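You operate a simulated robot arm through the tools that you are given. There is no shell and no other tool. Be economical: measure what you need, move in short steps, check, and stop when the job is done.

You run a simulated robot arm. Do the job below in one go: nothing can be reset, and whatever is moved stays where it is left.

JOB
Pressure-test the red valve to about the test card's figure, then let the pressure off.
Fine: release knob shut, pump up, shut the teal cock and watch it stand four seconds; end with cock and release open, needle at zero. The bonnet nuts stay tight.
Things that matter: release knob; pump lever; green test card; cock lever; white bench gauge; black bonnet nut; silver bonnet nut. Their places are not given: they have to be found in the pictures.

The check looks at the end state, three seconds after you hand in, the way a careful person would. Anything else that was tipped, shoved, dropped, spilled or broken makes it a failure.

ROBOT AND FRAMES
A 7-joint arm with a two-finger parallel gripper, fixed in place. Base frame: the origin is at the foot of the arm, x ahead of it, y to its left, z up; the work surface is at about z = 27. Units: mm, rad, N and s.
With the tool pointing down near the work surface it reaches from about 220 to 620 mm from the base axis. Its first joint turns from -1.152 to 1.152 rad. Payload 2.6 kg.
Tool frame: the origin (TCP) lies between the finger pads and is the grasp point; the fingertips stand 30 mm ahead of it; z points along the fingers, y is the line along which they close. The gripper opens to 94 mm. The fingers are 28 mm wide and 10 mm thick; the gripper's body (50 by 96 mm) begins 55 mm behind the TCP.
Orientation is told as [roll, pitch, yaw] about the base's x, y, z axes, in that order, counted from this pose: with the fingers straight down and closing along the base's y, the tool's x points along the base's -x, its y along +y and its z along -z.

CONTROLS
- The arm moves only by the tool servo_tool. Its argument "series" is one flat list of numbers, 6 for each row, row after row: the shift along the tool's x, y, z in units of 50 mm (1.0 is 50 mm), then the turn, a rotation vector about the tool's x, y, z in units of 6 degrees (1.0 is 6 degrees). In form: [dx, dy, dz, wx, wy, wz, dx, dy, dz, wx, wy, wz, ...]. A call has 1 to 8 rows; each row shifts and turns the commanded pose from where the row before left it, along the tool's axes as they then stand. "gripper" is the closure, from 0 (fully open) to 1 (shut), set as the call begins (left out, the last holds). A call with a number of a shift or a turn outside -1 to 1 is refused whole. Each row takes 0.2 s and may step no farther than 50 mm and 0.15 rad from the row before; otherwise, or with a gripper value out of range, the whole call is refused. A pose out of reach is approached as far as the arm can. The call stops where the force on the tool passes 40 N (or 10 N more than at its start, if that is more) or the arm is blocked; 0.2 s more then pass. The fingers move at their own pace (about 72 mm/s each) and stop on an object; they squeeze with about 38 N. The grip force told is the motor's: it shows also when the fingers shut on nothing. Time passes only in rows, and 0.2 s behind the last, so rows that do not move let the fingers close. It gives the time, the measured TCP pose, the force on the tool (base axes), the opening and the grip force at its end, in the units of the frame above (readings bear some noise), and new pictures: "views" is both (left out), scene, wrist or none.
- Cameras (640 x 400 px; columns grow to the right, rows downward): "scene" is fixed at [47, 434.3, 579.1]; the picture's right is [-0.71, -0.71, 0.00], its down [-0.31, 0.31, -0.90] and it looks along [0.64, -0.64, -0.44] (base axes); focal length 342 px, centre (320, 200). "wrist" rides on the gripper at [76, 14, -102] in the tool frame; the picture's right is [-0.18, 0.98, 0.00], its down [-0.75, -0.14, -0.64] and it looks along [-0.63, -0.12, 0.77] (tool axes); focal length 243 px, centre (320, 200).
- locate(camera, pixels): there is no depth. For up to 12 entries [column, row, z] of the newest picture of that camera ("zoom" is the newest enlarged one), the place [x, y] in the base frame at which the ray of that pixel passes the height z, good to about 3 mm. It takes no simulated time.
- enlarge(camera, box): a new picture of the part [left, top, right, bottom] of that camera's present view, enlarged. It takes no simulated time.
- sign_off(): hands the job in; it is judged then, once.

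Go step by step. Measure first, check grasps and placings, and put right what went wrong. The budget is 80 turns and 170 pictures, counting those below and the enlarged ones. Unless the task says otherwise, let go and move clear before handing in, and close with one line.

The tools are called after "Request:" as a command line: name --argument value ..., lists and objects as JSON in quotes. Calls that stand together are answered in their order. servo_tool: Moves the arm, as the interface text tells. Its arguments: {"type":"object","properties":{"series":{"type":"array"},"gripper":{"type":"number"},"views":{"type":"string","enum":["both","scene","wrist","none"]}},"required":["series"]} The other tools are called the same way: locate (camera, pixels) gives the place at which the rays of pixels pass given heights; enlarge (camera, box) takes an enlarged picture of a part of a camera's view; sign_off () hands the job in.

At the start:

```text
time: 0.0
eef_pos: [289.5, -56.1, 455.7]
orientation: [-0.001, 0.0, 0.0]
contact_force: [-0.2, -0.5, 0.3]
grip_width: 94.1
grasp_force: 0.0
```

scene: 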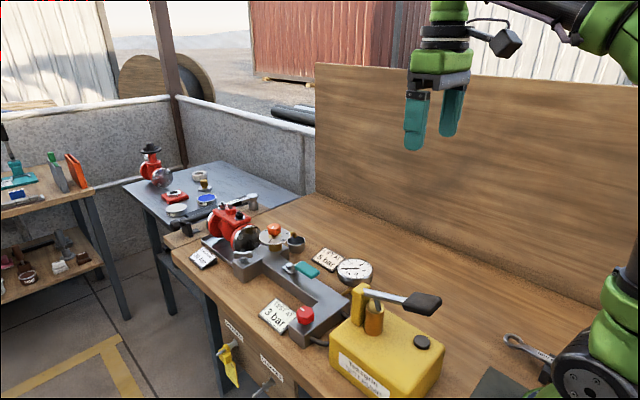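
wrist: 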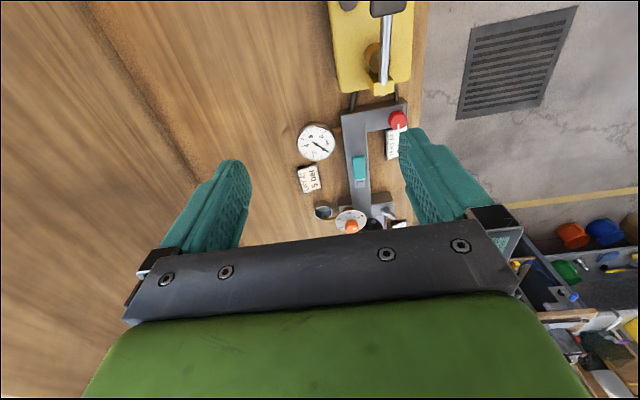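

The scene shows the pump (yellow, ~385,350), red knob (305,315), teal cock (305,269), gauge (355,271) and valve (232,228). I'll enlarge these to read the cards and gauge.

Request:
enlarge --camera "scene" --box '[240, 230, 400, 350]'

Request:
enlarge --camera "scene" --box '[160, 180, 320, 280]'

Request:
enlarge --camera "scene" --box '[300, 270, 460, 400]'

Request:
enlarge --camera "wrist" --box '[280, 80, 440, 240]'

```text
3.33 times, centred on (320, 290) of scene
```

zoom: 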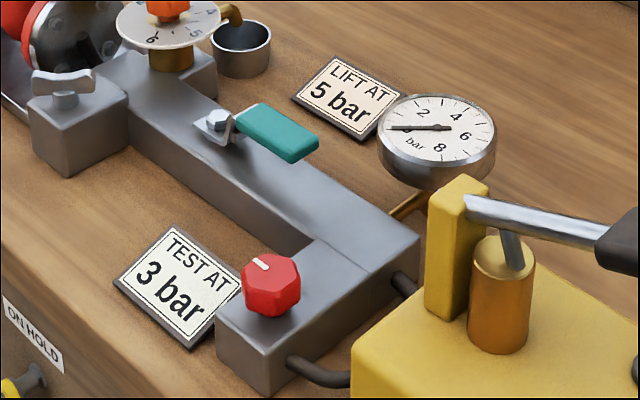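

```text
4.00 times, centred on (240, 230) of scene
```

zoom: 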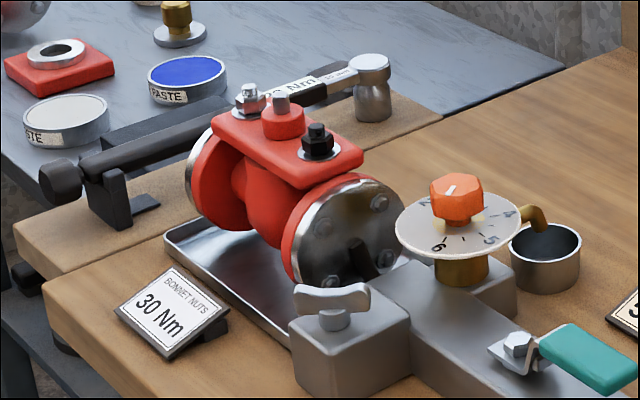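

```text
3.08 times, centred on (380, 335) of scene
```

zoom: 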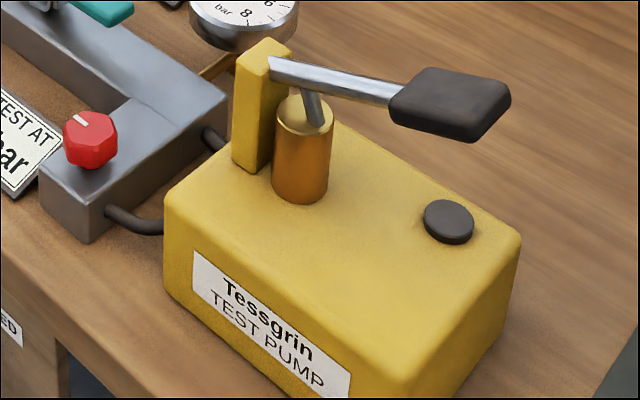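

```text
2.50 times, centred on (360, 160) of wrist
```

zoom: 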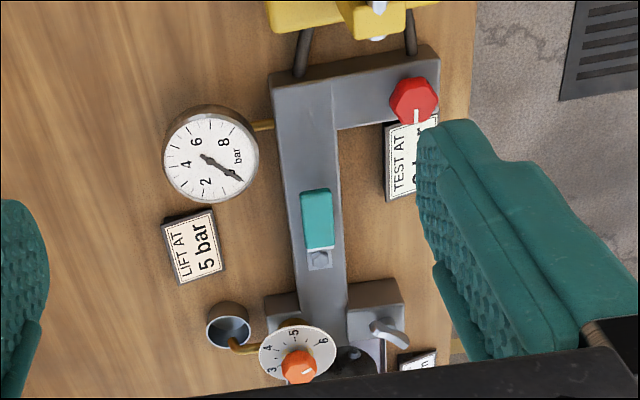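

The test card reads 3 bar; the gauge is at rest. I'll triangulate the knob, cock and pump lever from both cameras.

Request:
locate --camera "scene" --pixels '[[305.3, 313, 80], [305.3, 313, 100], [305.3, 313, 120], [289.4, 265.4, 80], [289.4, 265.4, 100], [306, 269, 80], [306, 269, 100], [422, 303, 150], [422, 303, 190], [422, 303, 230], [367, 292, 180], [367, 292, 210]]'

Request:
locate --camera "wrist" --pixels '[[397.6, 119, 80], [397.6, 119, 100], [397.6, 119, 120], [359.6, 183, 80], [359.6, 183, 100], [358.8, 167, 80], [358.8, 167, 100], [387, 6, 150], [387, 6, 190], [387, 6, 230], [385, 82, 180], [385, 82, 210]]'

```text
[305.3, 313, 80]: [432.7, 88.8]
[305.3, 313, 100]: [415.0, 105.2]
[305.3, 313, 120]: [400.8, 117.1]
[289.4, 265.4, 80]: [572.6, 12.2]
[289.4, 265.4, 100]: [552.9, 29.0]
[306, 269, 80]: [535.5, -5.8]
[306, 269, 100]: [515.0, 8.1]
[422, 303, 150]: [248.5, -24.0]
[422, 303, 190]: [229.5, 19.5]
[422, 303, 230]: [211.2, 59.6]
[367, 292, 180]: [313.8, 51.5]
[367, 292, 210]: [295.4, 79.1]
```

```text
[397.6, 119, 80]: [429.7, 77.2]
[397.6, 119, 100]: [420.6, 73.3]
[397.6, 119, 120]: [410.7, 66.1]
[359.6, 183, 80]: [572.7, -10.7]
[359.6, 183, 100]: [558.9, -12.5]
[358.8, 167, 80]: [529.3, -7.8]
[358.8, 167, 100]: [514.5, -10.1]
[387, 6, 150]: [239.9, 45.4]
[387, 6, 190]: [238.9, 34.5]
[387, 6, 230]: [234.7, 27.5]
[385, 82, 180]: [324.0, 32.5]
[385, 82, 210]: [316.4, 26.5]
```

Estimates: knob ≈ (433,82,~80), cock pivot ≈ (578,-5,~75), pump handle ≈ (232,30,~195). I'll move nearer the knob for a better look.

Request:
servo_tool --series '[-0.36, 0.544, 0.74, 0, 0, 0, -0.36, 0.544, 0.74, 0, 0, 0, -0.36, 0.544, 0.74, 0, 0, 0, -0.36, 0.544, 0.74, 0, 0, 0, -0.36, 0.544, 0.74, 0, 0, 0]'

```text
time: 1.2
eef_pos: [382.8, 79.0, 269.7]
orientation: [0.0, 0.002, -0.002]
contact_force: [-0.3, 0.1, -0.1]
grip_width: 94.0
grasp_force: 0.0
```

scene: 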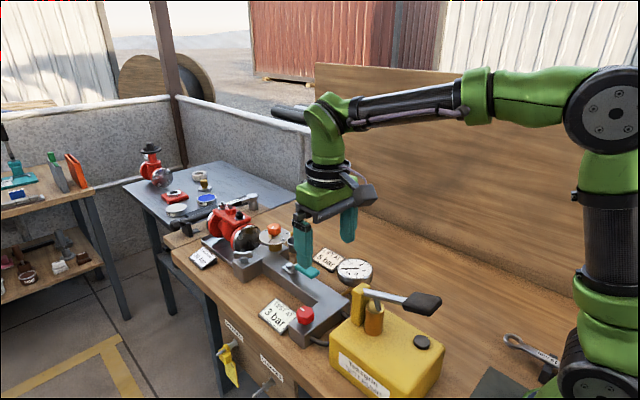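
wrist: 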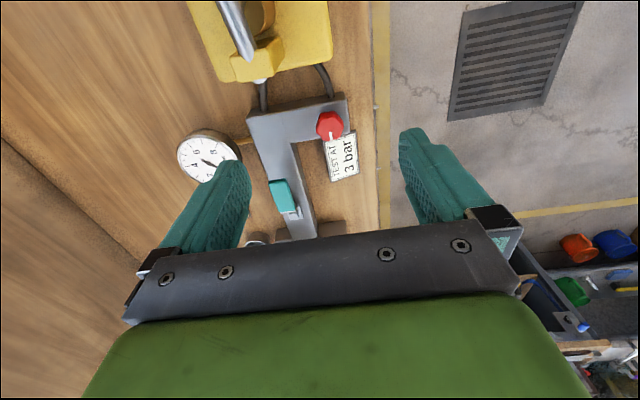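

The knob is now at wrist (330,123). I'll triangulate it again and zoom in on its mark.

Request:
locate --camera "wrist" --pixels '[[330, 122, 70], [330, 122, 90], [330, 122, 110], [281, 194, 75], [281, 194, 85], [292, 213, 70], [292, 213, 80]]'

Request:
enlarge --camera "wrist" --box '[240, 80, 400, 240]'

```text
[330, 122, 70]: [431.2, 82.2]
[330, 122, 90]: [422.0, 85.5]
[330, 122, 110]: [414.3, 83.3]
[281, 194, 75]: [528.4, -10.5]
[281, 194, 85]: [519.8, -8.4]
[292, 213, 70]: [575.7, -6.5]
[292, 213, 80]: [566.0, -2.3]
```

```text
2.50 times, centred on (320, 160) of wrist
```

zoom: 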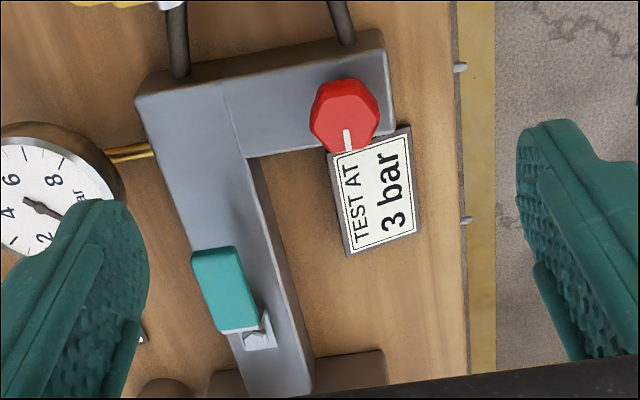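

Knob axis ≈ (433,82), top near z 75, its white mark pointing to +x. I'll move above it with the fingers partly closed and check alignment.

Request:
servo_tool --series '[-0.335, 0.02, 0.866, 0, 0, 0, -0.335, 0.02, 0.866, 0, 0, 0, -0.335, 0.02, 0.866, 0, 0, 0]' --gripper 0.35

Request:
enlarge --camera "scene" --box '[240, 230, 400, 350]'

```text
time: 2.0
eef_pos: [431.4, 84.4, 139.9]
orientation: [0.0, -0.001, 0.0]
contact_force: [0.1, 0.3, -0.1]
grip_width: 60.9
grasp_force: 0.1
```

scene: 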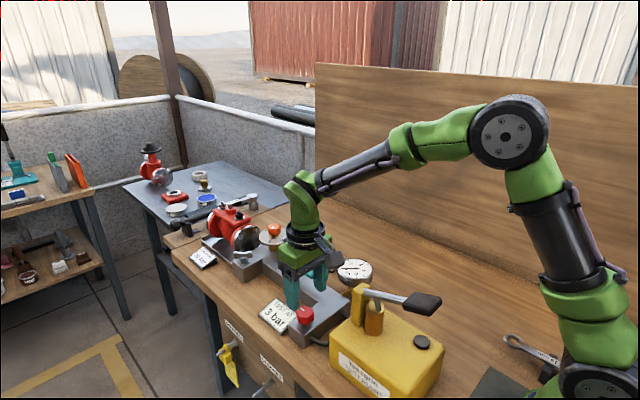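
wrist: 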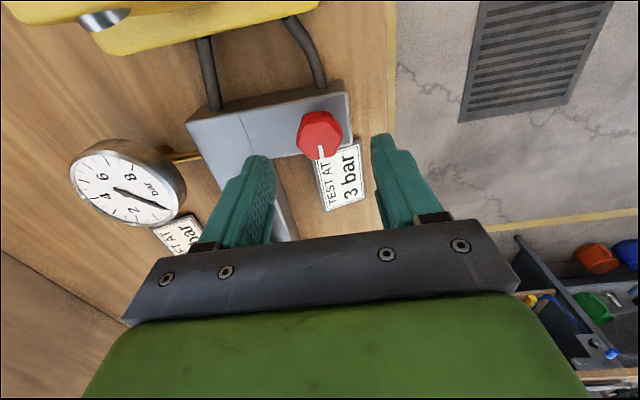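

```text
3.33 times, centred on (320, 290) of scene
```

zoom: 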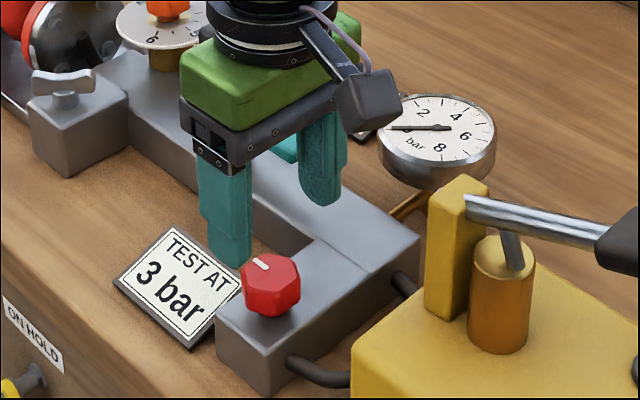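

The knob is at wrist (320,128). I'll re-locate its top and base in both views before descending.

Request:
locate --camera "wrist" --pixels '[[320, 129, 70], [320, 129, 80], [320, 129, 90], [300, 130, 70], [341, 133, 70], [250, 118, 60], [321, 155, 75]]'

Request:
locate --camera "zoom" --pixels '[[269, 270, 70], [269, 270, 80], [269, 270, 90], [271, 316, 55], [271, 316, 65], [315, 238, 55], [315, 238, 65], [260, 263, 75], [260, 263, 85]]'

Request:
enlarge --camera "wrist" --box '[240, 80, 400, 180]'

```text
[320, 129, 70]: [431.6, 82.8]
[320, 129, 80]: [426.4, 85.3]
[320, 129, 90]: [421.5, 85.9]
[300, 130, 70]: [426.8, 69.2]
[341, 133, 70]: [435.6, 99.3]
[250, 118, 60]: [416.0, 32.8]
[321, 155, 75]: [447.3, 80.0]
```

```text
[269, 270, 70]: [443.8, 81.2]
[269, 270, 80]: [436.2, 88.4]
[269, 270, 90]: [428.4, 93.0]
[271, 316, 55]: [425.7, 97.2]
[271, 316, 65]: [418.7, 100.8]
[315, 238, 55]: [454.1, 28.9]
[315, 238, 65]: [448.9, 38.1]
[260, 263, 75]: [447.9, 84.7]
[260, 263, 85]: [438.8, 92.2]
```

```text
4.00 times, centred on (320, 130) of wrist
```

zoom: 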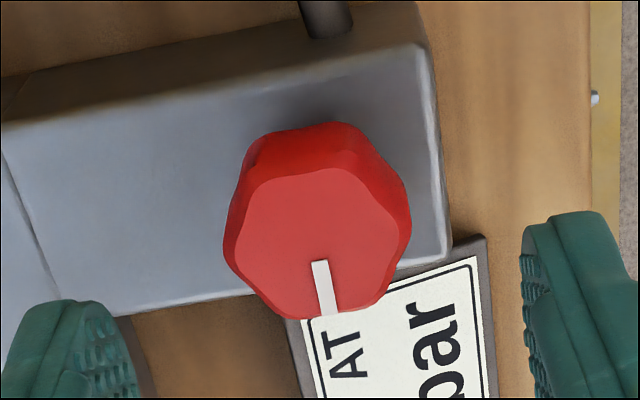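

The knob's top face centre gives axis ≈ (435,86) with top z ≈ 80. I'll descend so the fingertips straddle it, then close.

Request:
servo_tool --series '[-0.07, 0.03, 0.4, 0, 0, 0, 0, 0, 0.44, 0, 0, 0]' --gripper 0.45

Request:
enlarge --camera "scene" --box '[240, 230, 400, 350]'

```text
time: 2.6
eef_pos: [433.3, 86.1, 98.5]
orientation: [0.002, 0.001, 0.001]
contact_force: [-0.1, -0.1, -0.1]
grip_width: 51.6
grasp_force: 0.0
```

scene: 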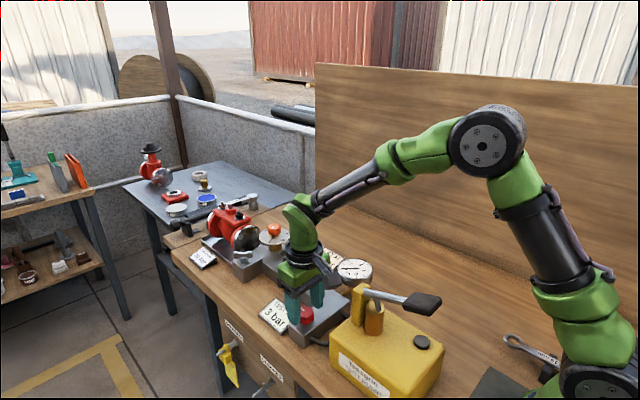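
wrist: 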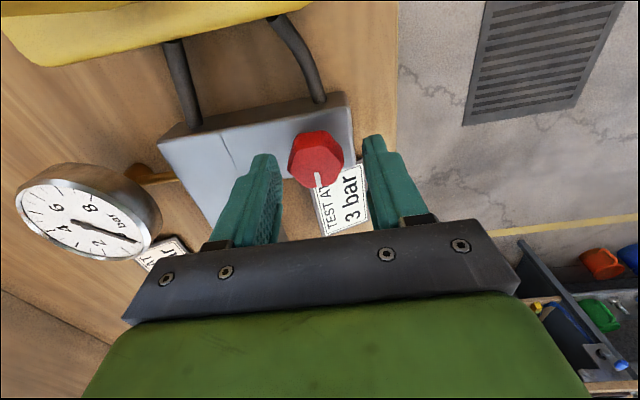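

```text
3.33 times, centred on (320, 290) of scene
```

zoom: 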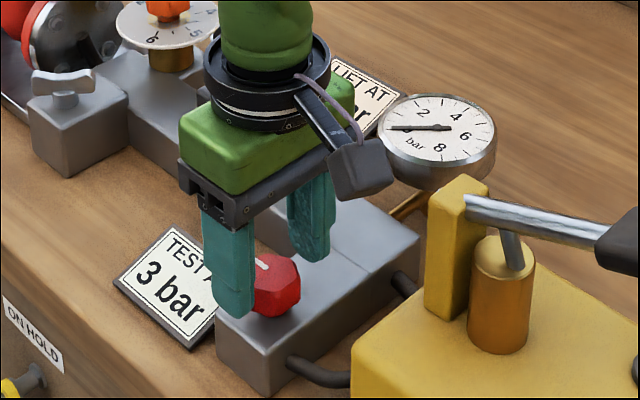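

The knob sits centred between the tips (tip point projects to ~(320,159)). I'll lower slightly and close on it.

Request:
servo_tool --series '[-0.02, 0, 0.08, 0, 0, 0, 0, 0, 0, 0, 0, 0, 0, 0, 0, 0, 0, 0]' --gripper 1

```text
time: 3.1
eef_pos: [437.1, 83.0, 97.6]
orientation: [-0.002, -0.007, -0.007]
contact_force: [0.1, 1.1, 14.1]
grip_width: 0.0
grasp_force: 21.3
stopped in row 2: the force on the tool passed its limit (the readings are from after the stop); the commanded pose is now the measured one
```

scene: 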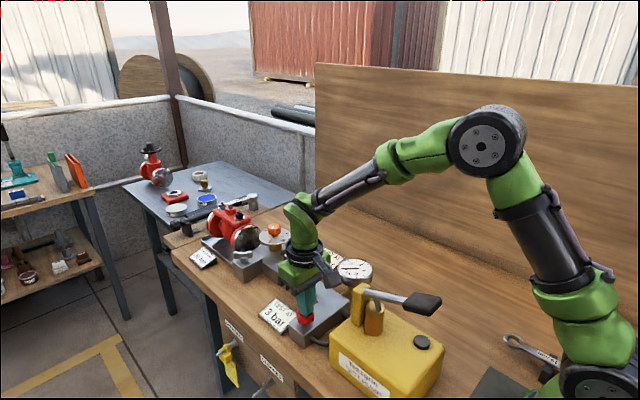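
wrist: 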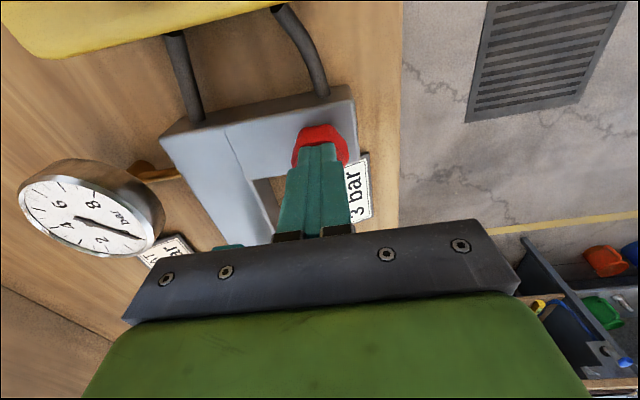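

The fingers shut above the knob (width 0, 14 N up), so its top is at z ≈ 67. I'll rise, open and re-measure.

Request:
servo_tool --series '[0, 0, -0.4, 0, 0, 0, 0, 0, 0, 0, 0, 0, 0, 0, 0, 0, 0, 0]' --gripper 0.4

Request:
enlarge --camera "wrist" --box '[240, 100, 400, 200]'

Request:
enlarge --camera "scene" --box '[270, 280, 350, 330]'

```text
time: 3.9
eef_pos: [436.5, 82.0, 117.1]
orientation: [-0.003, -0.001, -0.008]
contact_force: [0.3, -0.4, -0.1]
grip_width: 56.5
grasp_force: 0.0
```

scene: 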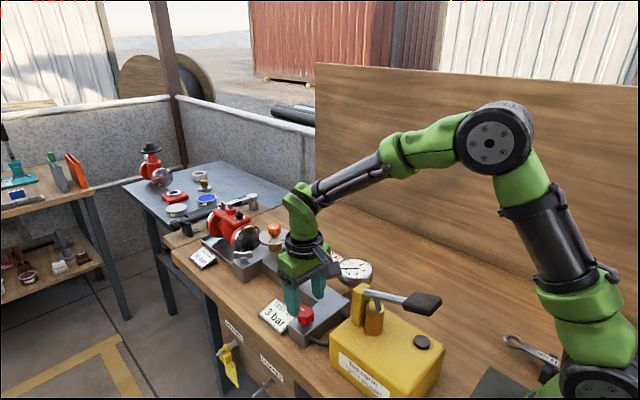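
wrist: 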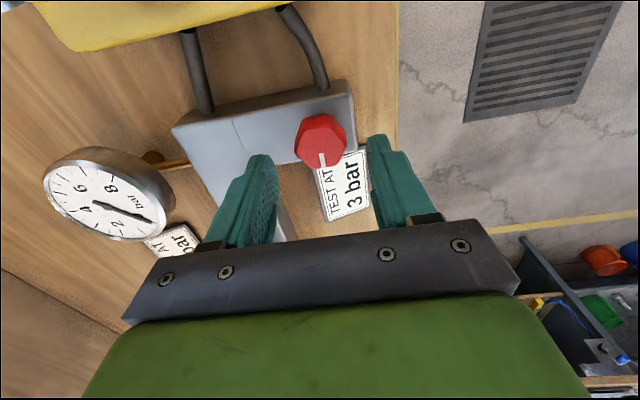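

```text
4.00 times, centred on (320, 150) of wrist
```

zoom: 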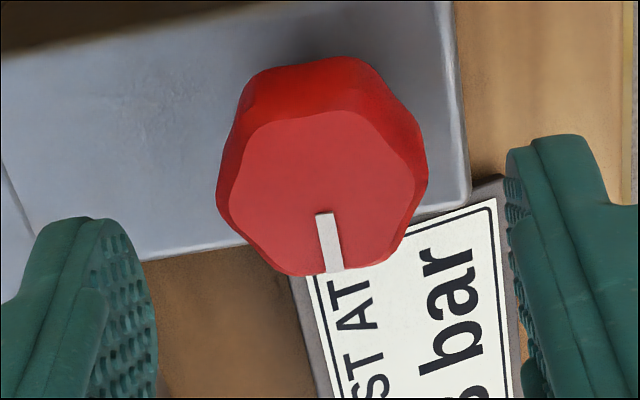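

```text
8.00 times, centred on (310, 305) of scene
```

zoom: 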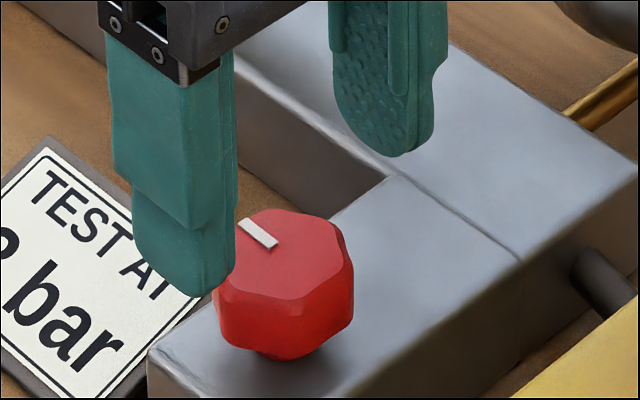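

Refined: knob axis ≈ (440,80.5), top z ≈ 68. Descending to tips at z ≈ 56.

Request:
servo_tool --series '[-0.07, -0.03, 0.3, 0, 0, 0, 0, 0, 0.33, 0, 0, 0]' --views "none"

Request:
servo_tool --series '[0, 0, 0, 0, 0, 0, 0, 0, 0, 0, 0, 0, 0, 0, 0, 0, 0, 0]' --gripper 1

Request:
enlarge --camera "scene" --box '[270, 280, 350, 330]'

```text
time: 4.5
eef_pos: [440.9, 82.1, 85.1]
orientation: [-0.003, -0.002, -0.008]
contact_force: [-0.2, 0.8, -0.5]
grip_width: 56.4
grasp_force: 0.1
```

```text
time: 5.3
eef_pos: [439.6, 80.8, 84.9]
orientation: [-0.005, -0.003, -0.009]
contact_force: [0.6, 2.0, -3.6]
grip_width: 34.7
grasp_force: 45.2
```

scene: 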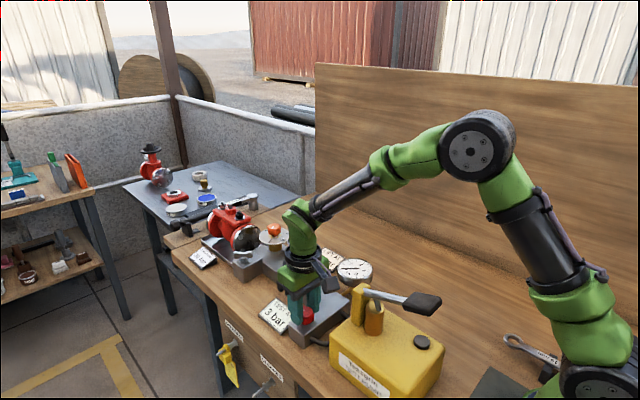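
wrist: 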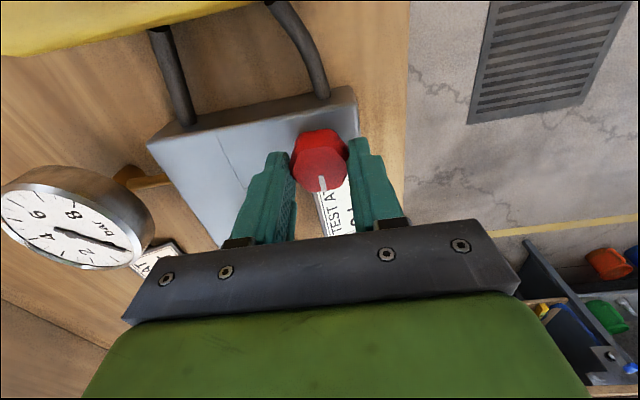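

```text
8.00 times, centred on (310, 305) of scene
```

zoom: 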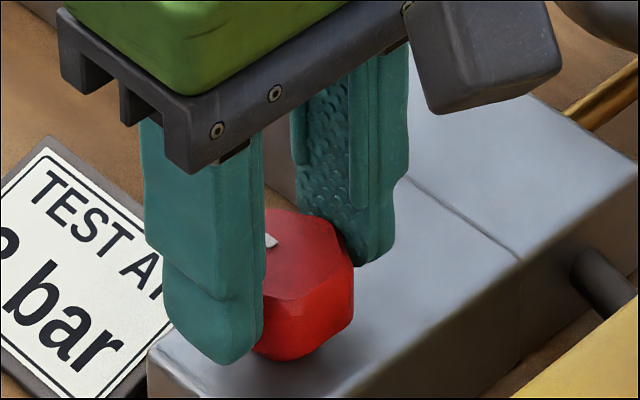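

The knob is gripped (34.7 mm, 45 N). I'll turn it clockwise (tool +z) 36° and watch for resistance.

Request:
servo_tool --series '[0, 0, 0, 0, 0, 1, 0, 0, 0, 0, 0, 1, 0, 0, 0, 0, 0, 1, 0, 0, 0, 0, 0, 1, 0, 0, 0, 0, 0, 1, 0, 0, 0, 0, 0, 1]' --views "wrist"

Request:
enlarge --camera "scene" --box '[270, 280, 350, 330]'

```text
time: 6.7
eef_pos: [440.7, 82.9, 84.3]
orientation: [0.0, -0.003, -0.607]
contact_force: [4.0, 0.9, -2.1]
grip_width: 34.4
grasp_force: 44.6
stopped in row 6: the force on the tool passed its limit (the readings are from after the stop); the commanded pose is now the measured one
```

wrist: 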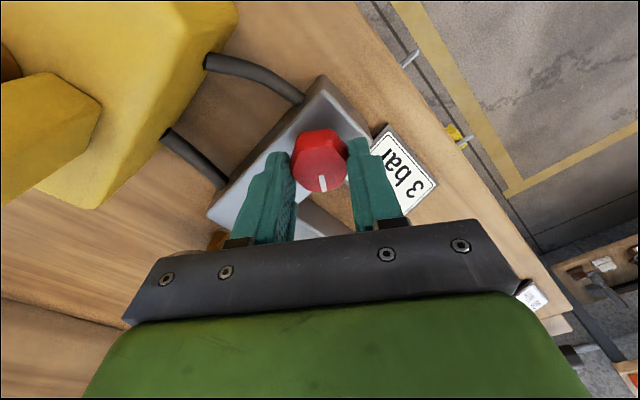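

```text
8.00 times, centred on (310, 305) of scene
```

zoom: 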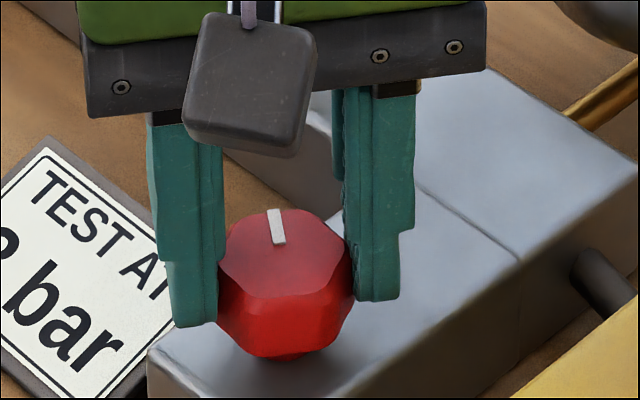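

The knob turned with the fingers about 35°, then the force limit tripped. I'll try further to see whether that is the stop.

Request:
servo_tool --series '[0, 0, 0, 0, 0, 0.7, 0, 0, 0, 0, 0, 0.7, 0, 0, 0, 0, 0, 0.7, 0, 0, 0, 0, 0, 0.7, 0, 0, 0, 0, 0, 0.7, 0, 0, 0, 0, 0, 0.7]' --views "wrist"

Request:
enlarge --camera "scene" --box '[270, 280, 350, 330]'

```text
time: 8.1
eef_pos: [439.8, 82.3, 85.4]
orientation: [-0.001, -0.003, -1.047]
contact_force: [-2.6, 5.3, -2.9]
grip_width: 34.9
grasp_force: 45.0
```

wrist: 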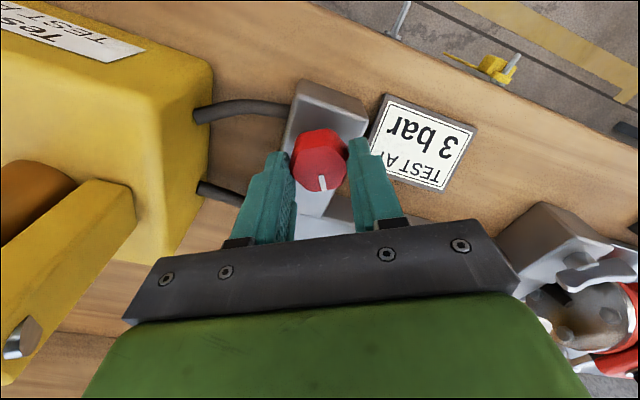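

```text
8.00 times, centred on (310, 305) of scene
```

zoom: 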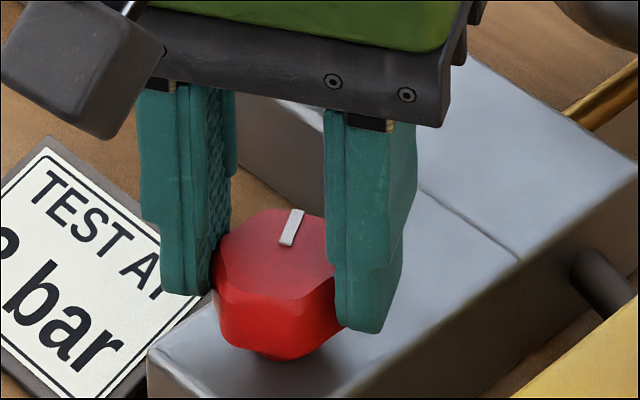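

The knob keeps turning smoothly (60°). Continuing.

Request:
servo_tool --series '[0, 0, 0, 0, 0, 0.8, 0, 0, 0, 0, 0, 0.8, 0, 0, 0, 0, 0, 0.8, 0, 0, 0, 0, 0, 0.8, 0, 0, 0, 0, 0, 0.8, 0, 0, 0, 0, 0, 0.8, 0, 0, 0, 0, 0, 0.8]' --views "wrist"

Request:
enlarge --camera "scene" --box '[270, 280, 350, 330]'

```text
time: 9.7
eef_pos: [439.7, 82.0, 85.0]
orientation: [0.003, -0.005, -1.634]
contact_force: [9.9, 6.1, -13.1]
grip_width: 34.7
grasp_force: 45.4
```

wrist: 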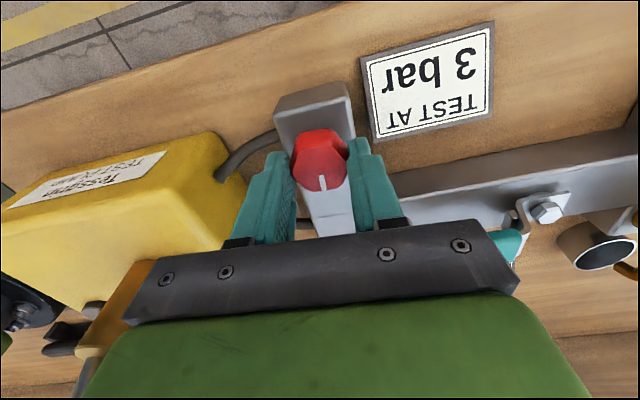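

```text
8.00 times, centred on (310, 305) of scene
```

zoom: 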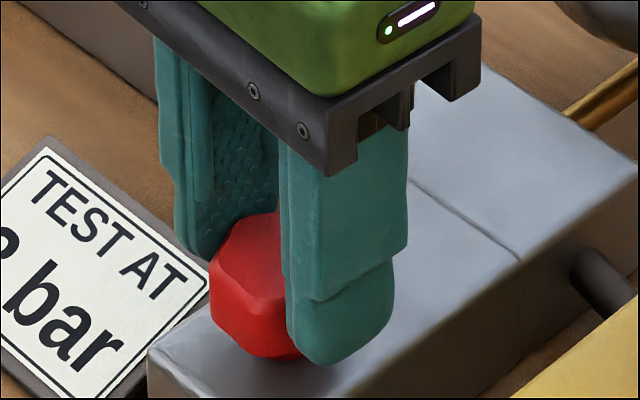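

Now 93° turned; force is rising a little. I'll continue gently to find the stop.

Request:
servo_tool --series '[0, 0, 0, 0, 0, 0.7, 0, 0, 0, 0, 0, 0.7, 0, 0, 0, 0, 0, 0.7, 0, 0, 0, 0, 0, 0.7, 0, 0, 0, 0, 0, 0.7, 0, 0, 0, 0, 0, 0.7]' --views "both"

Request:
enlarge --camera "wrist" --box '[270, 110, 370, 210]'

```text
time: 11.1
eef_pos: [439.4, 81.0, 85.1]
orientation: [0.003, -0.001, -2.077]
contact_force: [-10.0, 0.4, 9.6]
grip_width: 39.1
grasp_force: 44.7
```

scene: 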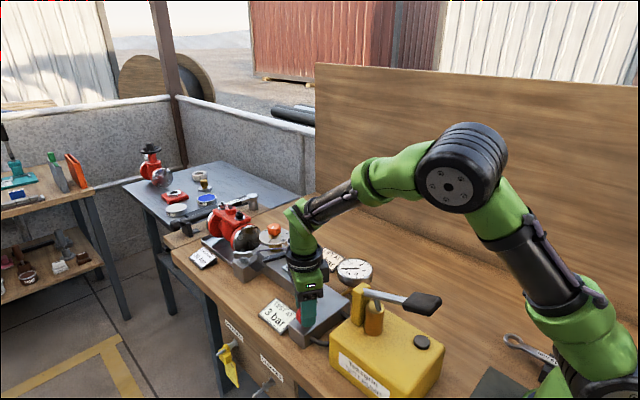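
wrist: 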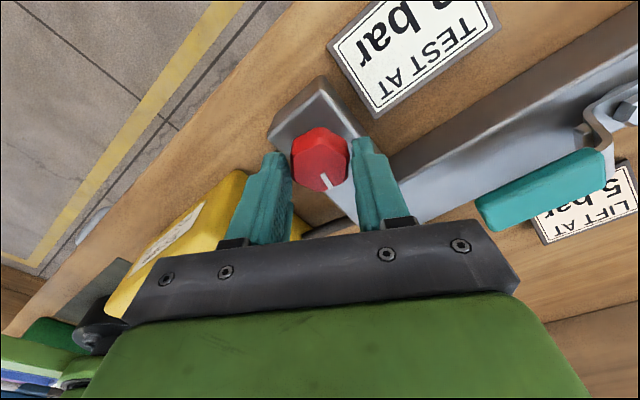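

```text
4.00 times, centred on (320, 160) of wrist
```

zoom: 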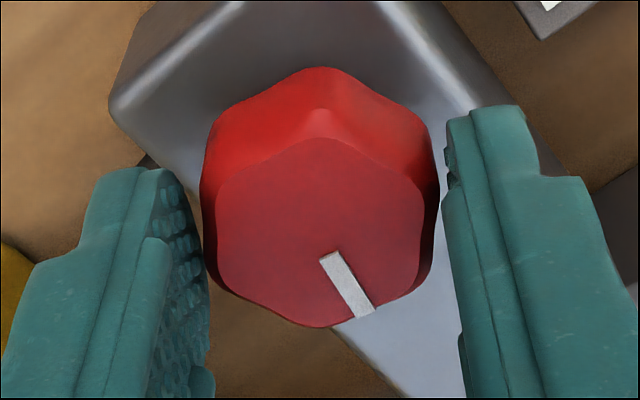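

The grip widened to 39 mm and the mark now lags the tool: the knob hit its clockwise stop after ~95° — shut. I'll release, lift, and unwind.

Request:
servo_tool --series '[0, 0, 0, 0, 0, 0, 0, 0, 0, 0, 0, 0, 0, 0, -0.8, 0, 0, 0, 0, 0, -0.8, 0, 0, 0, 0, 0, -0.9, 0, 0, 0, 0, 0, -1, 0, 0, 0]' --gripper 0.35

Request:
enlarge --camera "scene" --box '[240, 230, 400, 350]'

```text
time: 12.5
eef_pos: [436.0, 80.7, 263.1]
orientation: [0.004, -0.001, -2.075]
contact_force: [-0.8, -0.3, 0.2]
grip_width: 61.3
grasp_force: 0.1
```

scene: 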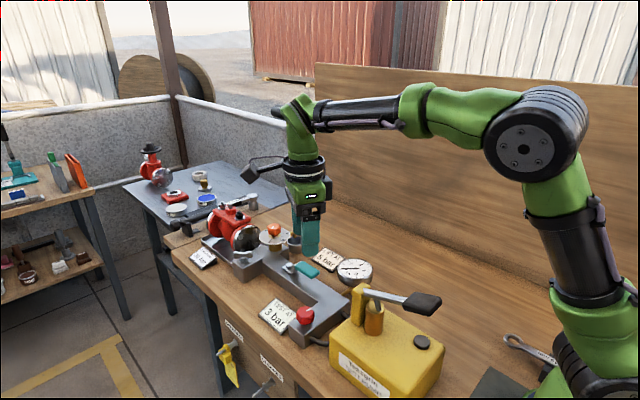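
wrist: 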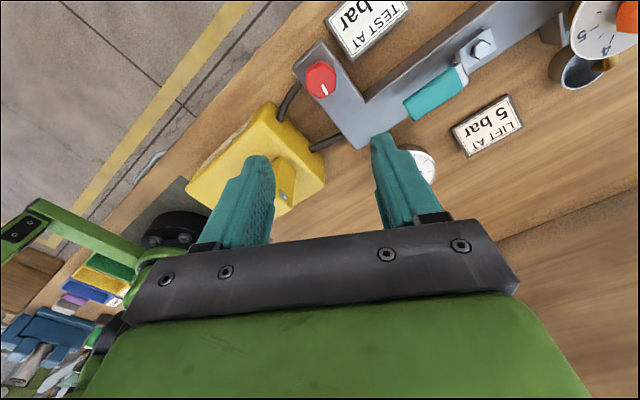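

```text
3.33 times, centred on (320, 290) of scene
```

zoom: 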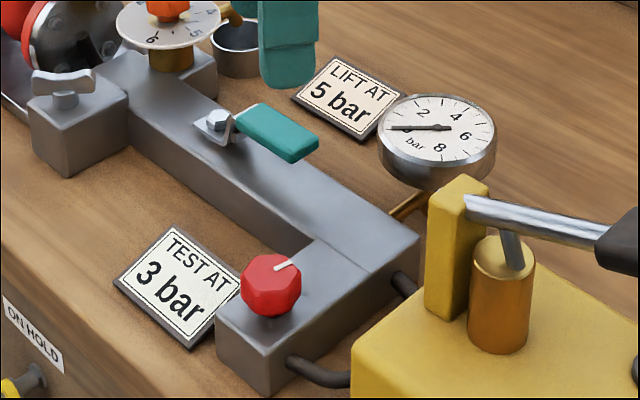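

Knob mark now points to −y: shut. Unwinding the wrist next, then going to the pump handle.

Request:
servo_tool --series '[0, 0, 0, 0, 0, -1, 0, 0, 0, 0, 0, -1, 0, 0, 0, 0, 0, -1, 0, 0, 0, 0, 0, -1, 0, 0, 0, 0, 0, -1, 0, 0, 0, 0, 0, -1, 0, 0, 0, 0, 0, -1, 0, 0, 0, 0, 0, -1]' --views "none" --gripper 1

Request:
servo_tool --series '[0, 0, 0, 0, 0, -1, 0, 0, 0, 0, 0, -1, 0, 0, 0, 0, 0, -1, 0, 0, 0, 0, 0, -1, 0, 0, 0, 0, 0, -1, 0, 0, 0, 0, 0, -1, 0, 0, 0, 0, 0, -1, 0, 0, 0, 0, 0, -1]' --views "none"

Request:
servo_tool --series '[0, 0, 0, 0, 0, -1, 0, 0, 0, 0, 0, -1, 0, 0, 0, 0, 0, -1, 0, 0, 0, 0, 0, -0.82]' --views "none"

Request:
servo_tool --series '[0.9, -0.2, -0.1, 0, 0, 0, 0.9, -0.2, -0.1, 0, 0, 0, 0.9, -0.2, -0.1, 0, 0, 0, 0.9, -0.2, -0.1, 0, 0, 0]'

```text
time: 14.3
eef_pos: [439.9, 81.1, 259.9]
orientation: [0.001, -0.003, -1.234]
contact_force: [0.0, -0.9, -0.2]
grip_width: 0.0
grasp_force: 32.9
```

```text
time: 16.1
eef_pos: [439.0, 81.5, 260.2]
orientation: [0.0, -0.002, -0.398]
contact_force: [0.3, -0.5, 0.4]
grip_width: 0.0
grasp_force: 33.0
```

```text
time: 17.1
eef_pos: [438.4, 82.1, 260.1]
orientation: [0.0, -0.005, 0.004]
contact_force: [-0.1, 0.6, -0.1]
grip_width: 0.0
grasp_force: 32.8
```

```text
time: 18.1
eef_pos: [260.2, 45.0, 279.1]
orientation: [-0.003, -0.004, 0.002]
contact_force: [-0.7, 0.3, 0.1]
grip_width: 0.1
grasp_force: 33.0
```

scene: 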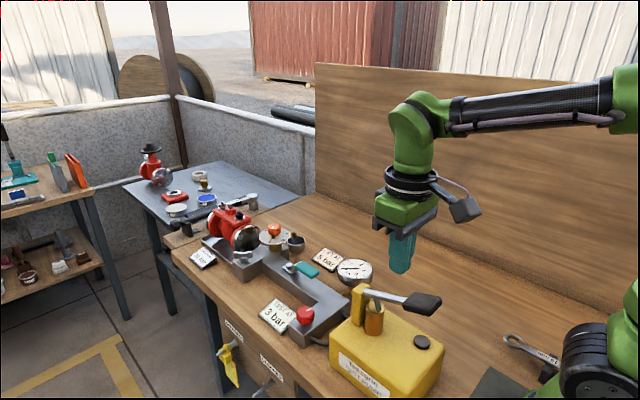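
wrist: 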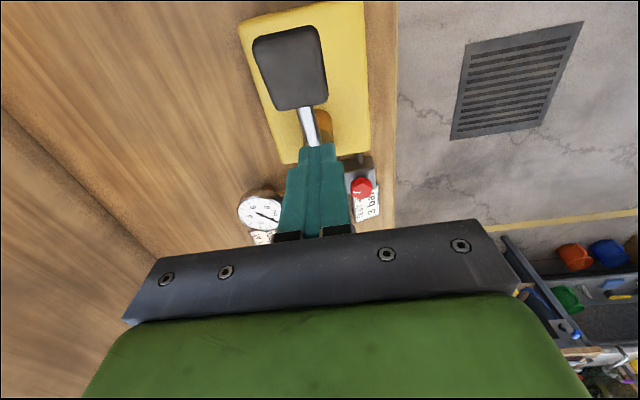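

The handle is visible at wrist (290,67). Triangulating with both views.

Request:
locate --camera "wrist" --pixels '[[290, 67, 150], [290, 67, 170], [290, 67, 190], [290, 67, 210], [300, 104, 170], [300, 104, 190], [282, 33, 170], [282, 33, 190], [340, 150, 100]]'

Request:
locate --camera "scene" --pixels '[[423, 300, 130], [423, 300, 150], [423, 300, 170], [423, 300, 190], [406, 301, 150], [406, 301, 170], [438, 302, 150], [438, 302, 170], [359, 288, 150], [359, 288, 170]]'

```text
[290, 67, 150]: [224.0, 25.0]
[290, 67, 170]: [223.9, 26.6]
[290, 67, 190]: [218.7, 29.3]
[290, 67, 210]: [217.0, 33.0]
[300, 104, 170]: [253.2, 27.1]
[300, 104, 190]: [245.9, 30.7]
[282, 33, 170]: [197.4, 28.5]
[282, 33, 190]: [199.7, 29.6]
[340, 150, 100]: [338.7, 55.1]
```

```text
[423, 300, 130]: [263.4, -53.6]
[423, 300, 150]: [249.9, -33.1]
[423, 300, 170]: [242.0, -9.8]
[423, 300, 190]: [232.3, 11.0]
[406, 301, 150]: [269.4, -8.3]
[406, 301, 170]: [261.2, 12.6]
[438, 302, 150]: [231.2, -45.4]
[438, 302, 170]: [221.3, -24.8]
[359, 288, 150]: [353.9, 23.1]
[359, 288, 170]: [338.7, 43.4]
```

The handle centre ≈ (222,30) with top z ≈ 207. I'll go above (233,30) and press down gently to find contact.

Request:
servo_tool --series '[0.54, -0.3, 0, 0, 0, 0, 0, 0, 0.5, 0, 0, 0, 0, 0, 0.3, 0, 0, 0]'

```text
time: 18.9
eef_pos: [234.6, 27.0, 239.6]
orientation: [-0.003, -0.003, 0.002]
contact_force: [0.1, 0.1, 0.6]
grip_width: 0.1
grasp_force: 33.6
```

scene: 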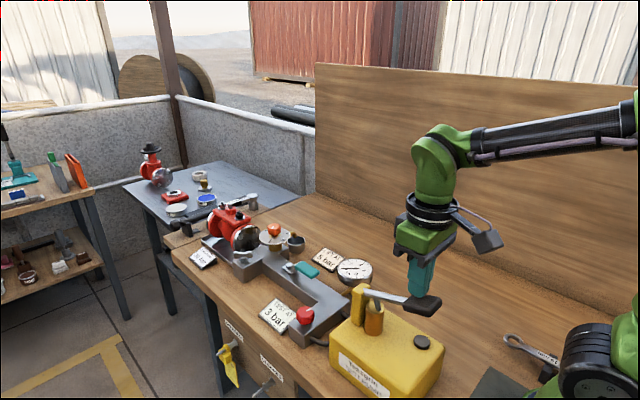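
wrist: 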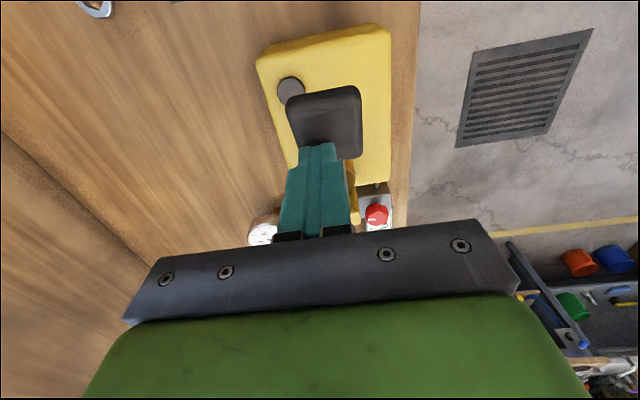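

The fingertips are over the front part of the handle. I'll shift 8 mm back and 3 mm left, then press down in steps.

Request:
servo_tool --series '[0.16, 0.06, 0, 0, 0, 0, 0, 0, 0.2, 0, 0, 0, 0, 0, 0.2, 0, 0, 0, 0, 0, 0.2, 0, 0, 0]'

Request:
enlarge --camera "scene" --box '[320, 230, 480, 350]'

```text
time: 19.9
eef_pos: [225.1, 30.8, 211.1]
orientation: [-0.002, -0.002, 0.002]
contact_force: [0.1, -0.5, 1.3]
grip_width: 0.0
grasp_force: 32.7
```

scene: 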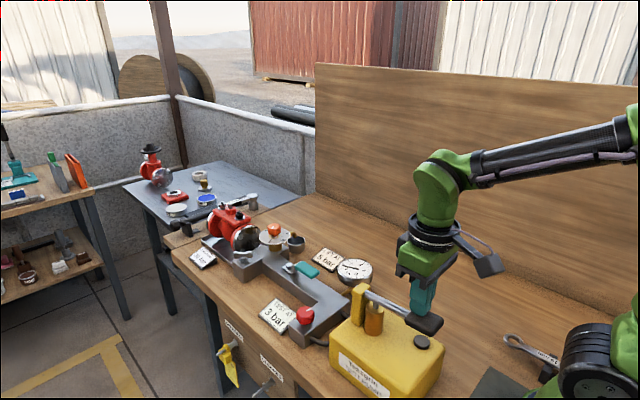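
wrist: 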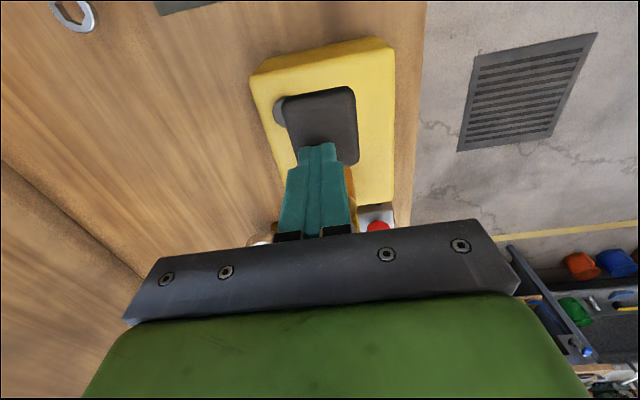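

```text
3.33 times, centred on (400, 290) of scene
```

zoom: 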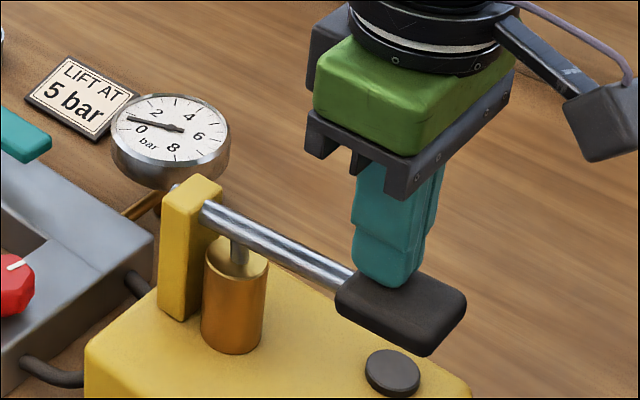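

The lever went down and the needle moved up a bit above 0. Continuing the stroke.

Request:
servo_tool --series '[0, 0, 0.2, 0, 0, 0, 0, 0, 0.2, 0, 0, 0, 0, 0, 0.2, 0, 0, 0, 0, 0, 0.2, 0, 0, 0]' --views "scene"

Request:
enlarge --camera "scene" --box '[320, 230, 480, 350]'

```text
time: 20.6
eef_pos: [224.1, 29.5, 190.0]
orientation: [-0.001, -0.007, -0.002]
contact_force: [-10.3, -2.7, 19.3]
grip_width: 0.0
grasp_force: 33.3
stopped in row 3: the force on the tool passed its limit (the readings are from after the stop); the commanded pose is now the measured one
```

scene: 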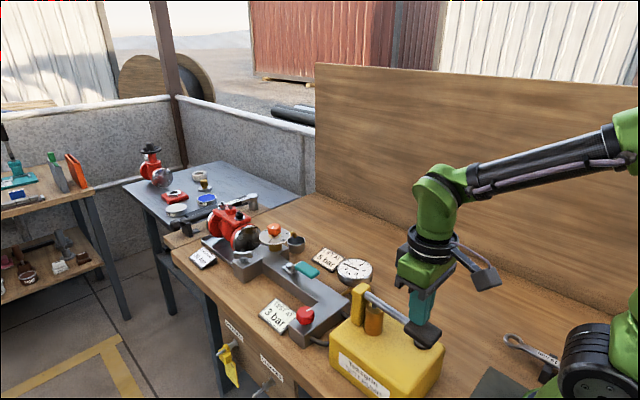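

```text
3.33 times, centred on (400, 290) of scene
```

zoom: 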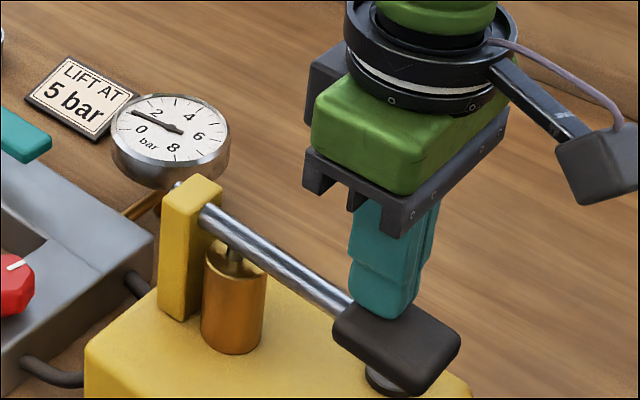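

Bottom of the stroke near TCP z 190; needle about 1 bar. I'll raise and see whether the lever springs back and pressure holds.

Request:
servo_tool --series '[0, 0, -0.5, 0, 0, 0, 0, 0, -0.5, 0, 0, 0, 0, 0, 0, 0, 0, 0]' --views "scene"

Request:
enlarge --camera "scene" --box '[320, 230, 480, 350]'

Request:
enlarge --camera "scene" --box '[330, 250, 380, 290]'

```text
time: 21.4
eef_pos: [223.9, 29.1, 240.2]
orientation: [0.001, -0.006, 0.0]
contact_force: [-0.4, 0.8, -0.3]
grip_width: 0.0
grasp_force: 32.7
```

scene: 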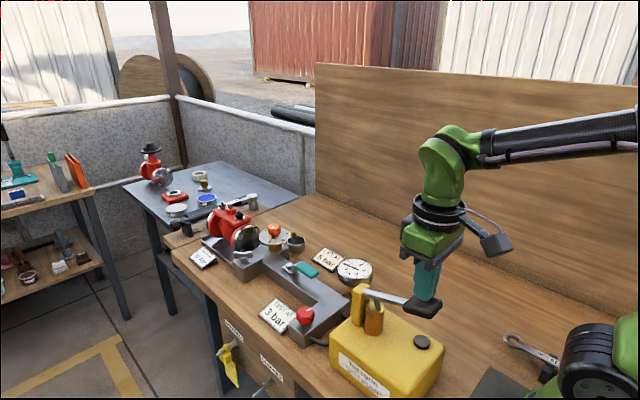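

```text
3.33 times, centred on (400, 290) of scene
```

zoom: 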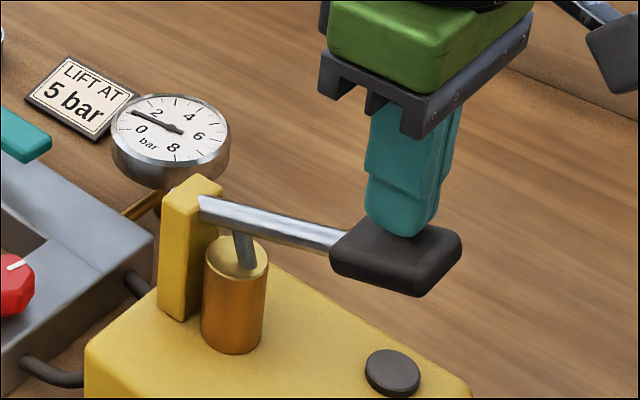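

```text
10.00 times, centred on (355, 270) of scene
```

zoom: 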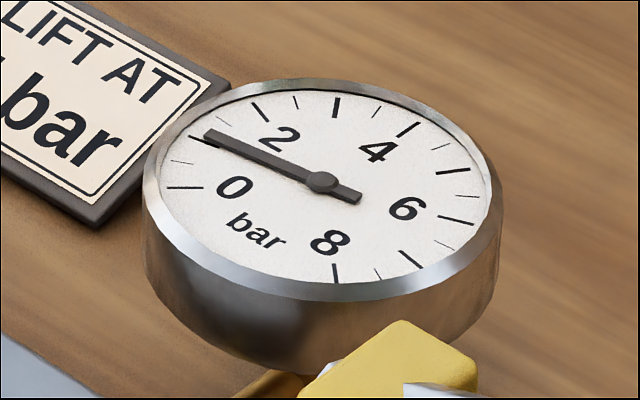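

The lever springs back and the gauge holds ≈1 bar. Second full stroke.

Request:
servo_tool --series '[0, 0, 0.3, 0, 0, 0, 0, 0, 0.3, 0, 0, 0, 0, 0, 0.25, 0, 0, 0, 0, 0, 0.2, 0, 0, 0]' --views "none"

Request:
enlarge --camera "scene" --box '[330, 250, 380, 290]'

```text
time: 22.6
eef_pos: [223.0, 29.5, 190.5]
orientation: [0.001, -0.009, -0.006]
contact_force: [-7.4, -1.9, 12.5]
grip_width: 0.1
grasp_force: 32.9
stopped in row 4: the force on the tool passed its limit (the readings are from after the stop); the commanded pose is now the measured one
```

```text
10.00 times, centred on (355, 270) of scene
```

zoom: 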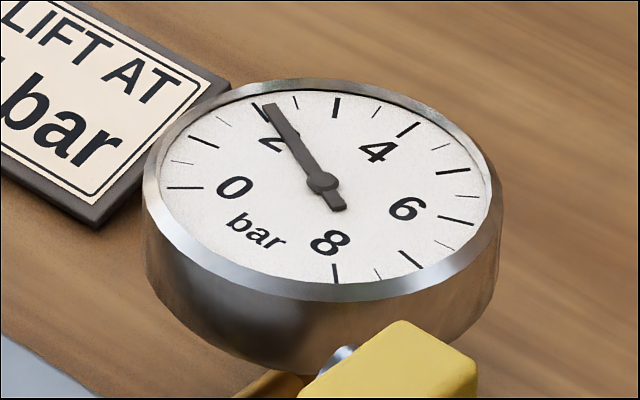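

Needle ≈2.15 bar. Raise, then a partial third stroke.

Request:
servo_tool --series '[0, 0, -0.5, 0, 0, 0, 0, 0, -0.5, 0, 0, 0, 0, 0, 0, 0, 0, 0]' --views "none"

Request:
enlarge --camera "scene" --box '[330, 250, 380, 290]'

Request:
servo_tool --series '[0, 0, 0.25, 0, 0, 0, 0, 0, 0.25, 0, 0, 0, 0, 0, 0.15, 0, 0, 0]' --views "none"

Request:
enlarge --camera "scene" --box '[330, 250, 380, 290]'

```text
time: 23.4
eef_pos: [223.7, 31.4, 241.6]
orientation: [0.0, -0.007, -0.004]
contact_force: [0.1, -0.1, 0.9]
grip_width: 0.0
grasp_force: 32.8
```

```text
10.00 times, centred on (355, 270) of scene
```

zoom: 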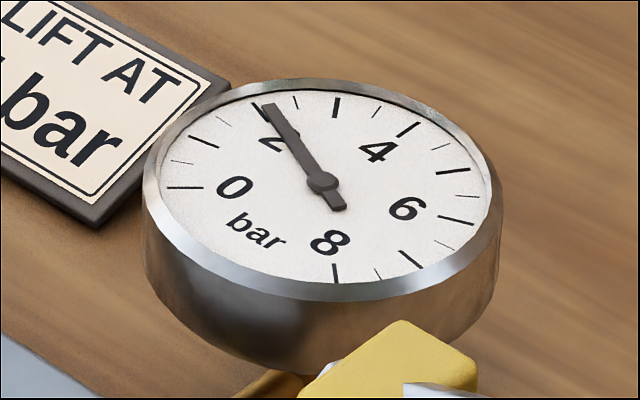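

```text
time: 24.2
eef_pos: [223.8, 28.8, 208.1]
orientation: [0.0, -0.009, -0.004]
contact_force: [-0.9, 0.3, 1.5]
grip_width: 0.1
grasp_force: 32.6
```

```text
10.00 times, centred on (355, 270) of scene
```

zoom: 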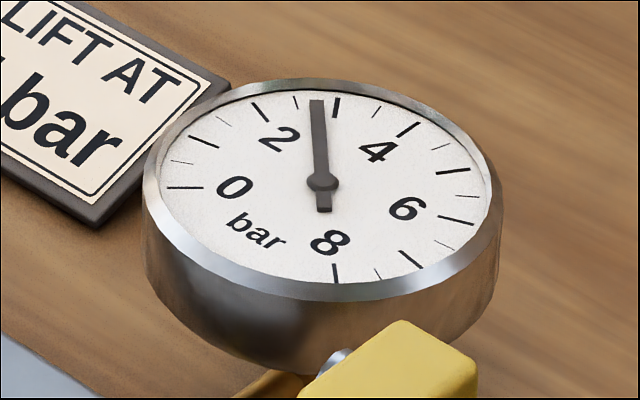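

Needle ≈2.8 bar. About 8 mm more.

Request:
servo_tool --series '[0, 0, 0.16, 0, 0, 0]' --views "none"

Request:
enlarge --camera "scene" --box '[330, 250, 380, 290]'

```text
time: 24.6
eef_pos: [224.6, 28.9, 200.6]
orientation: [0.0, -0.007, -0.004]
contact_force: [-0.1, -1.5, 1.6]
grip_width: 0.0
grasp_force: 33.1
```

```text
10.00 times, centred on (355, 270) of scene
```

zoom: 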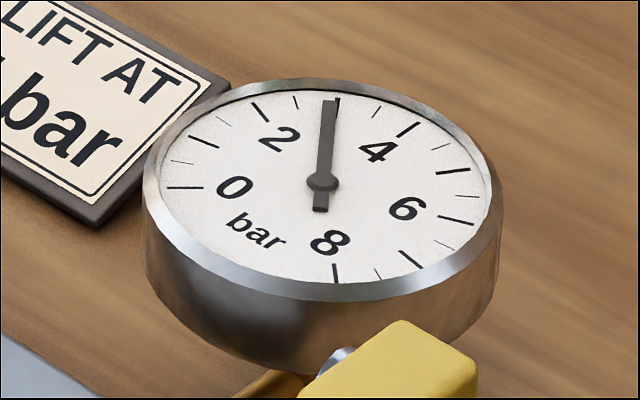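

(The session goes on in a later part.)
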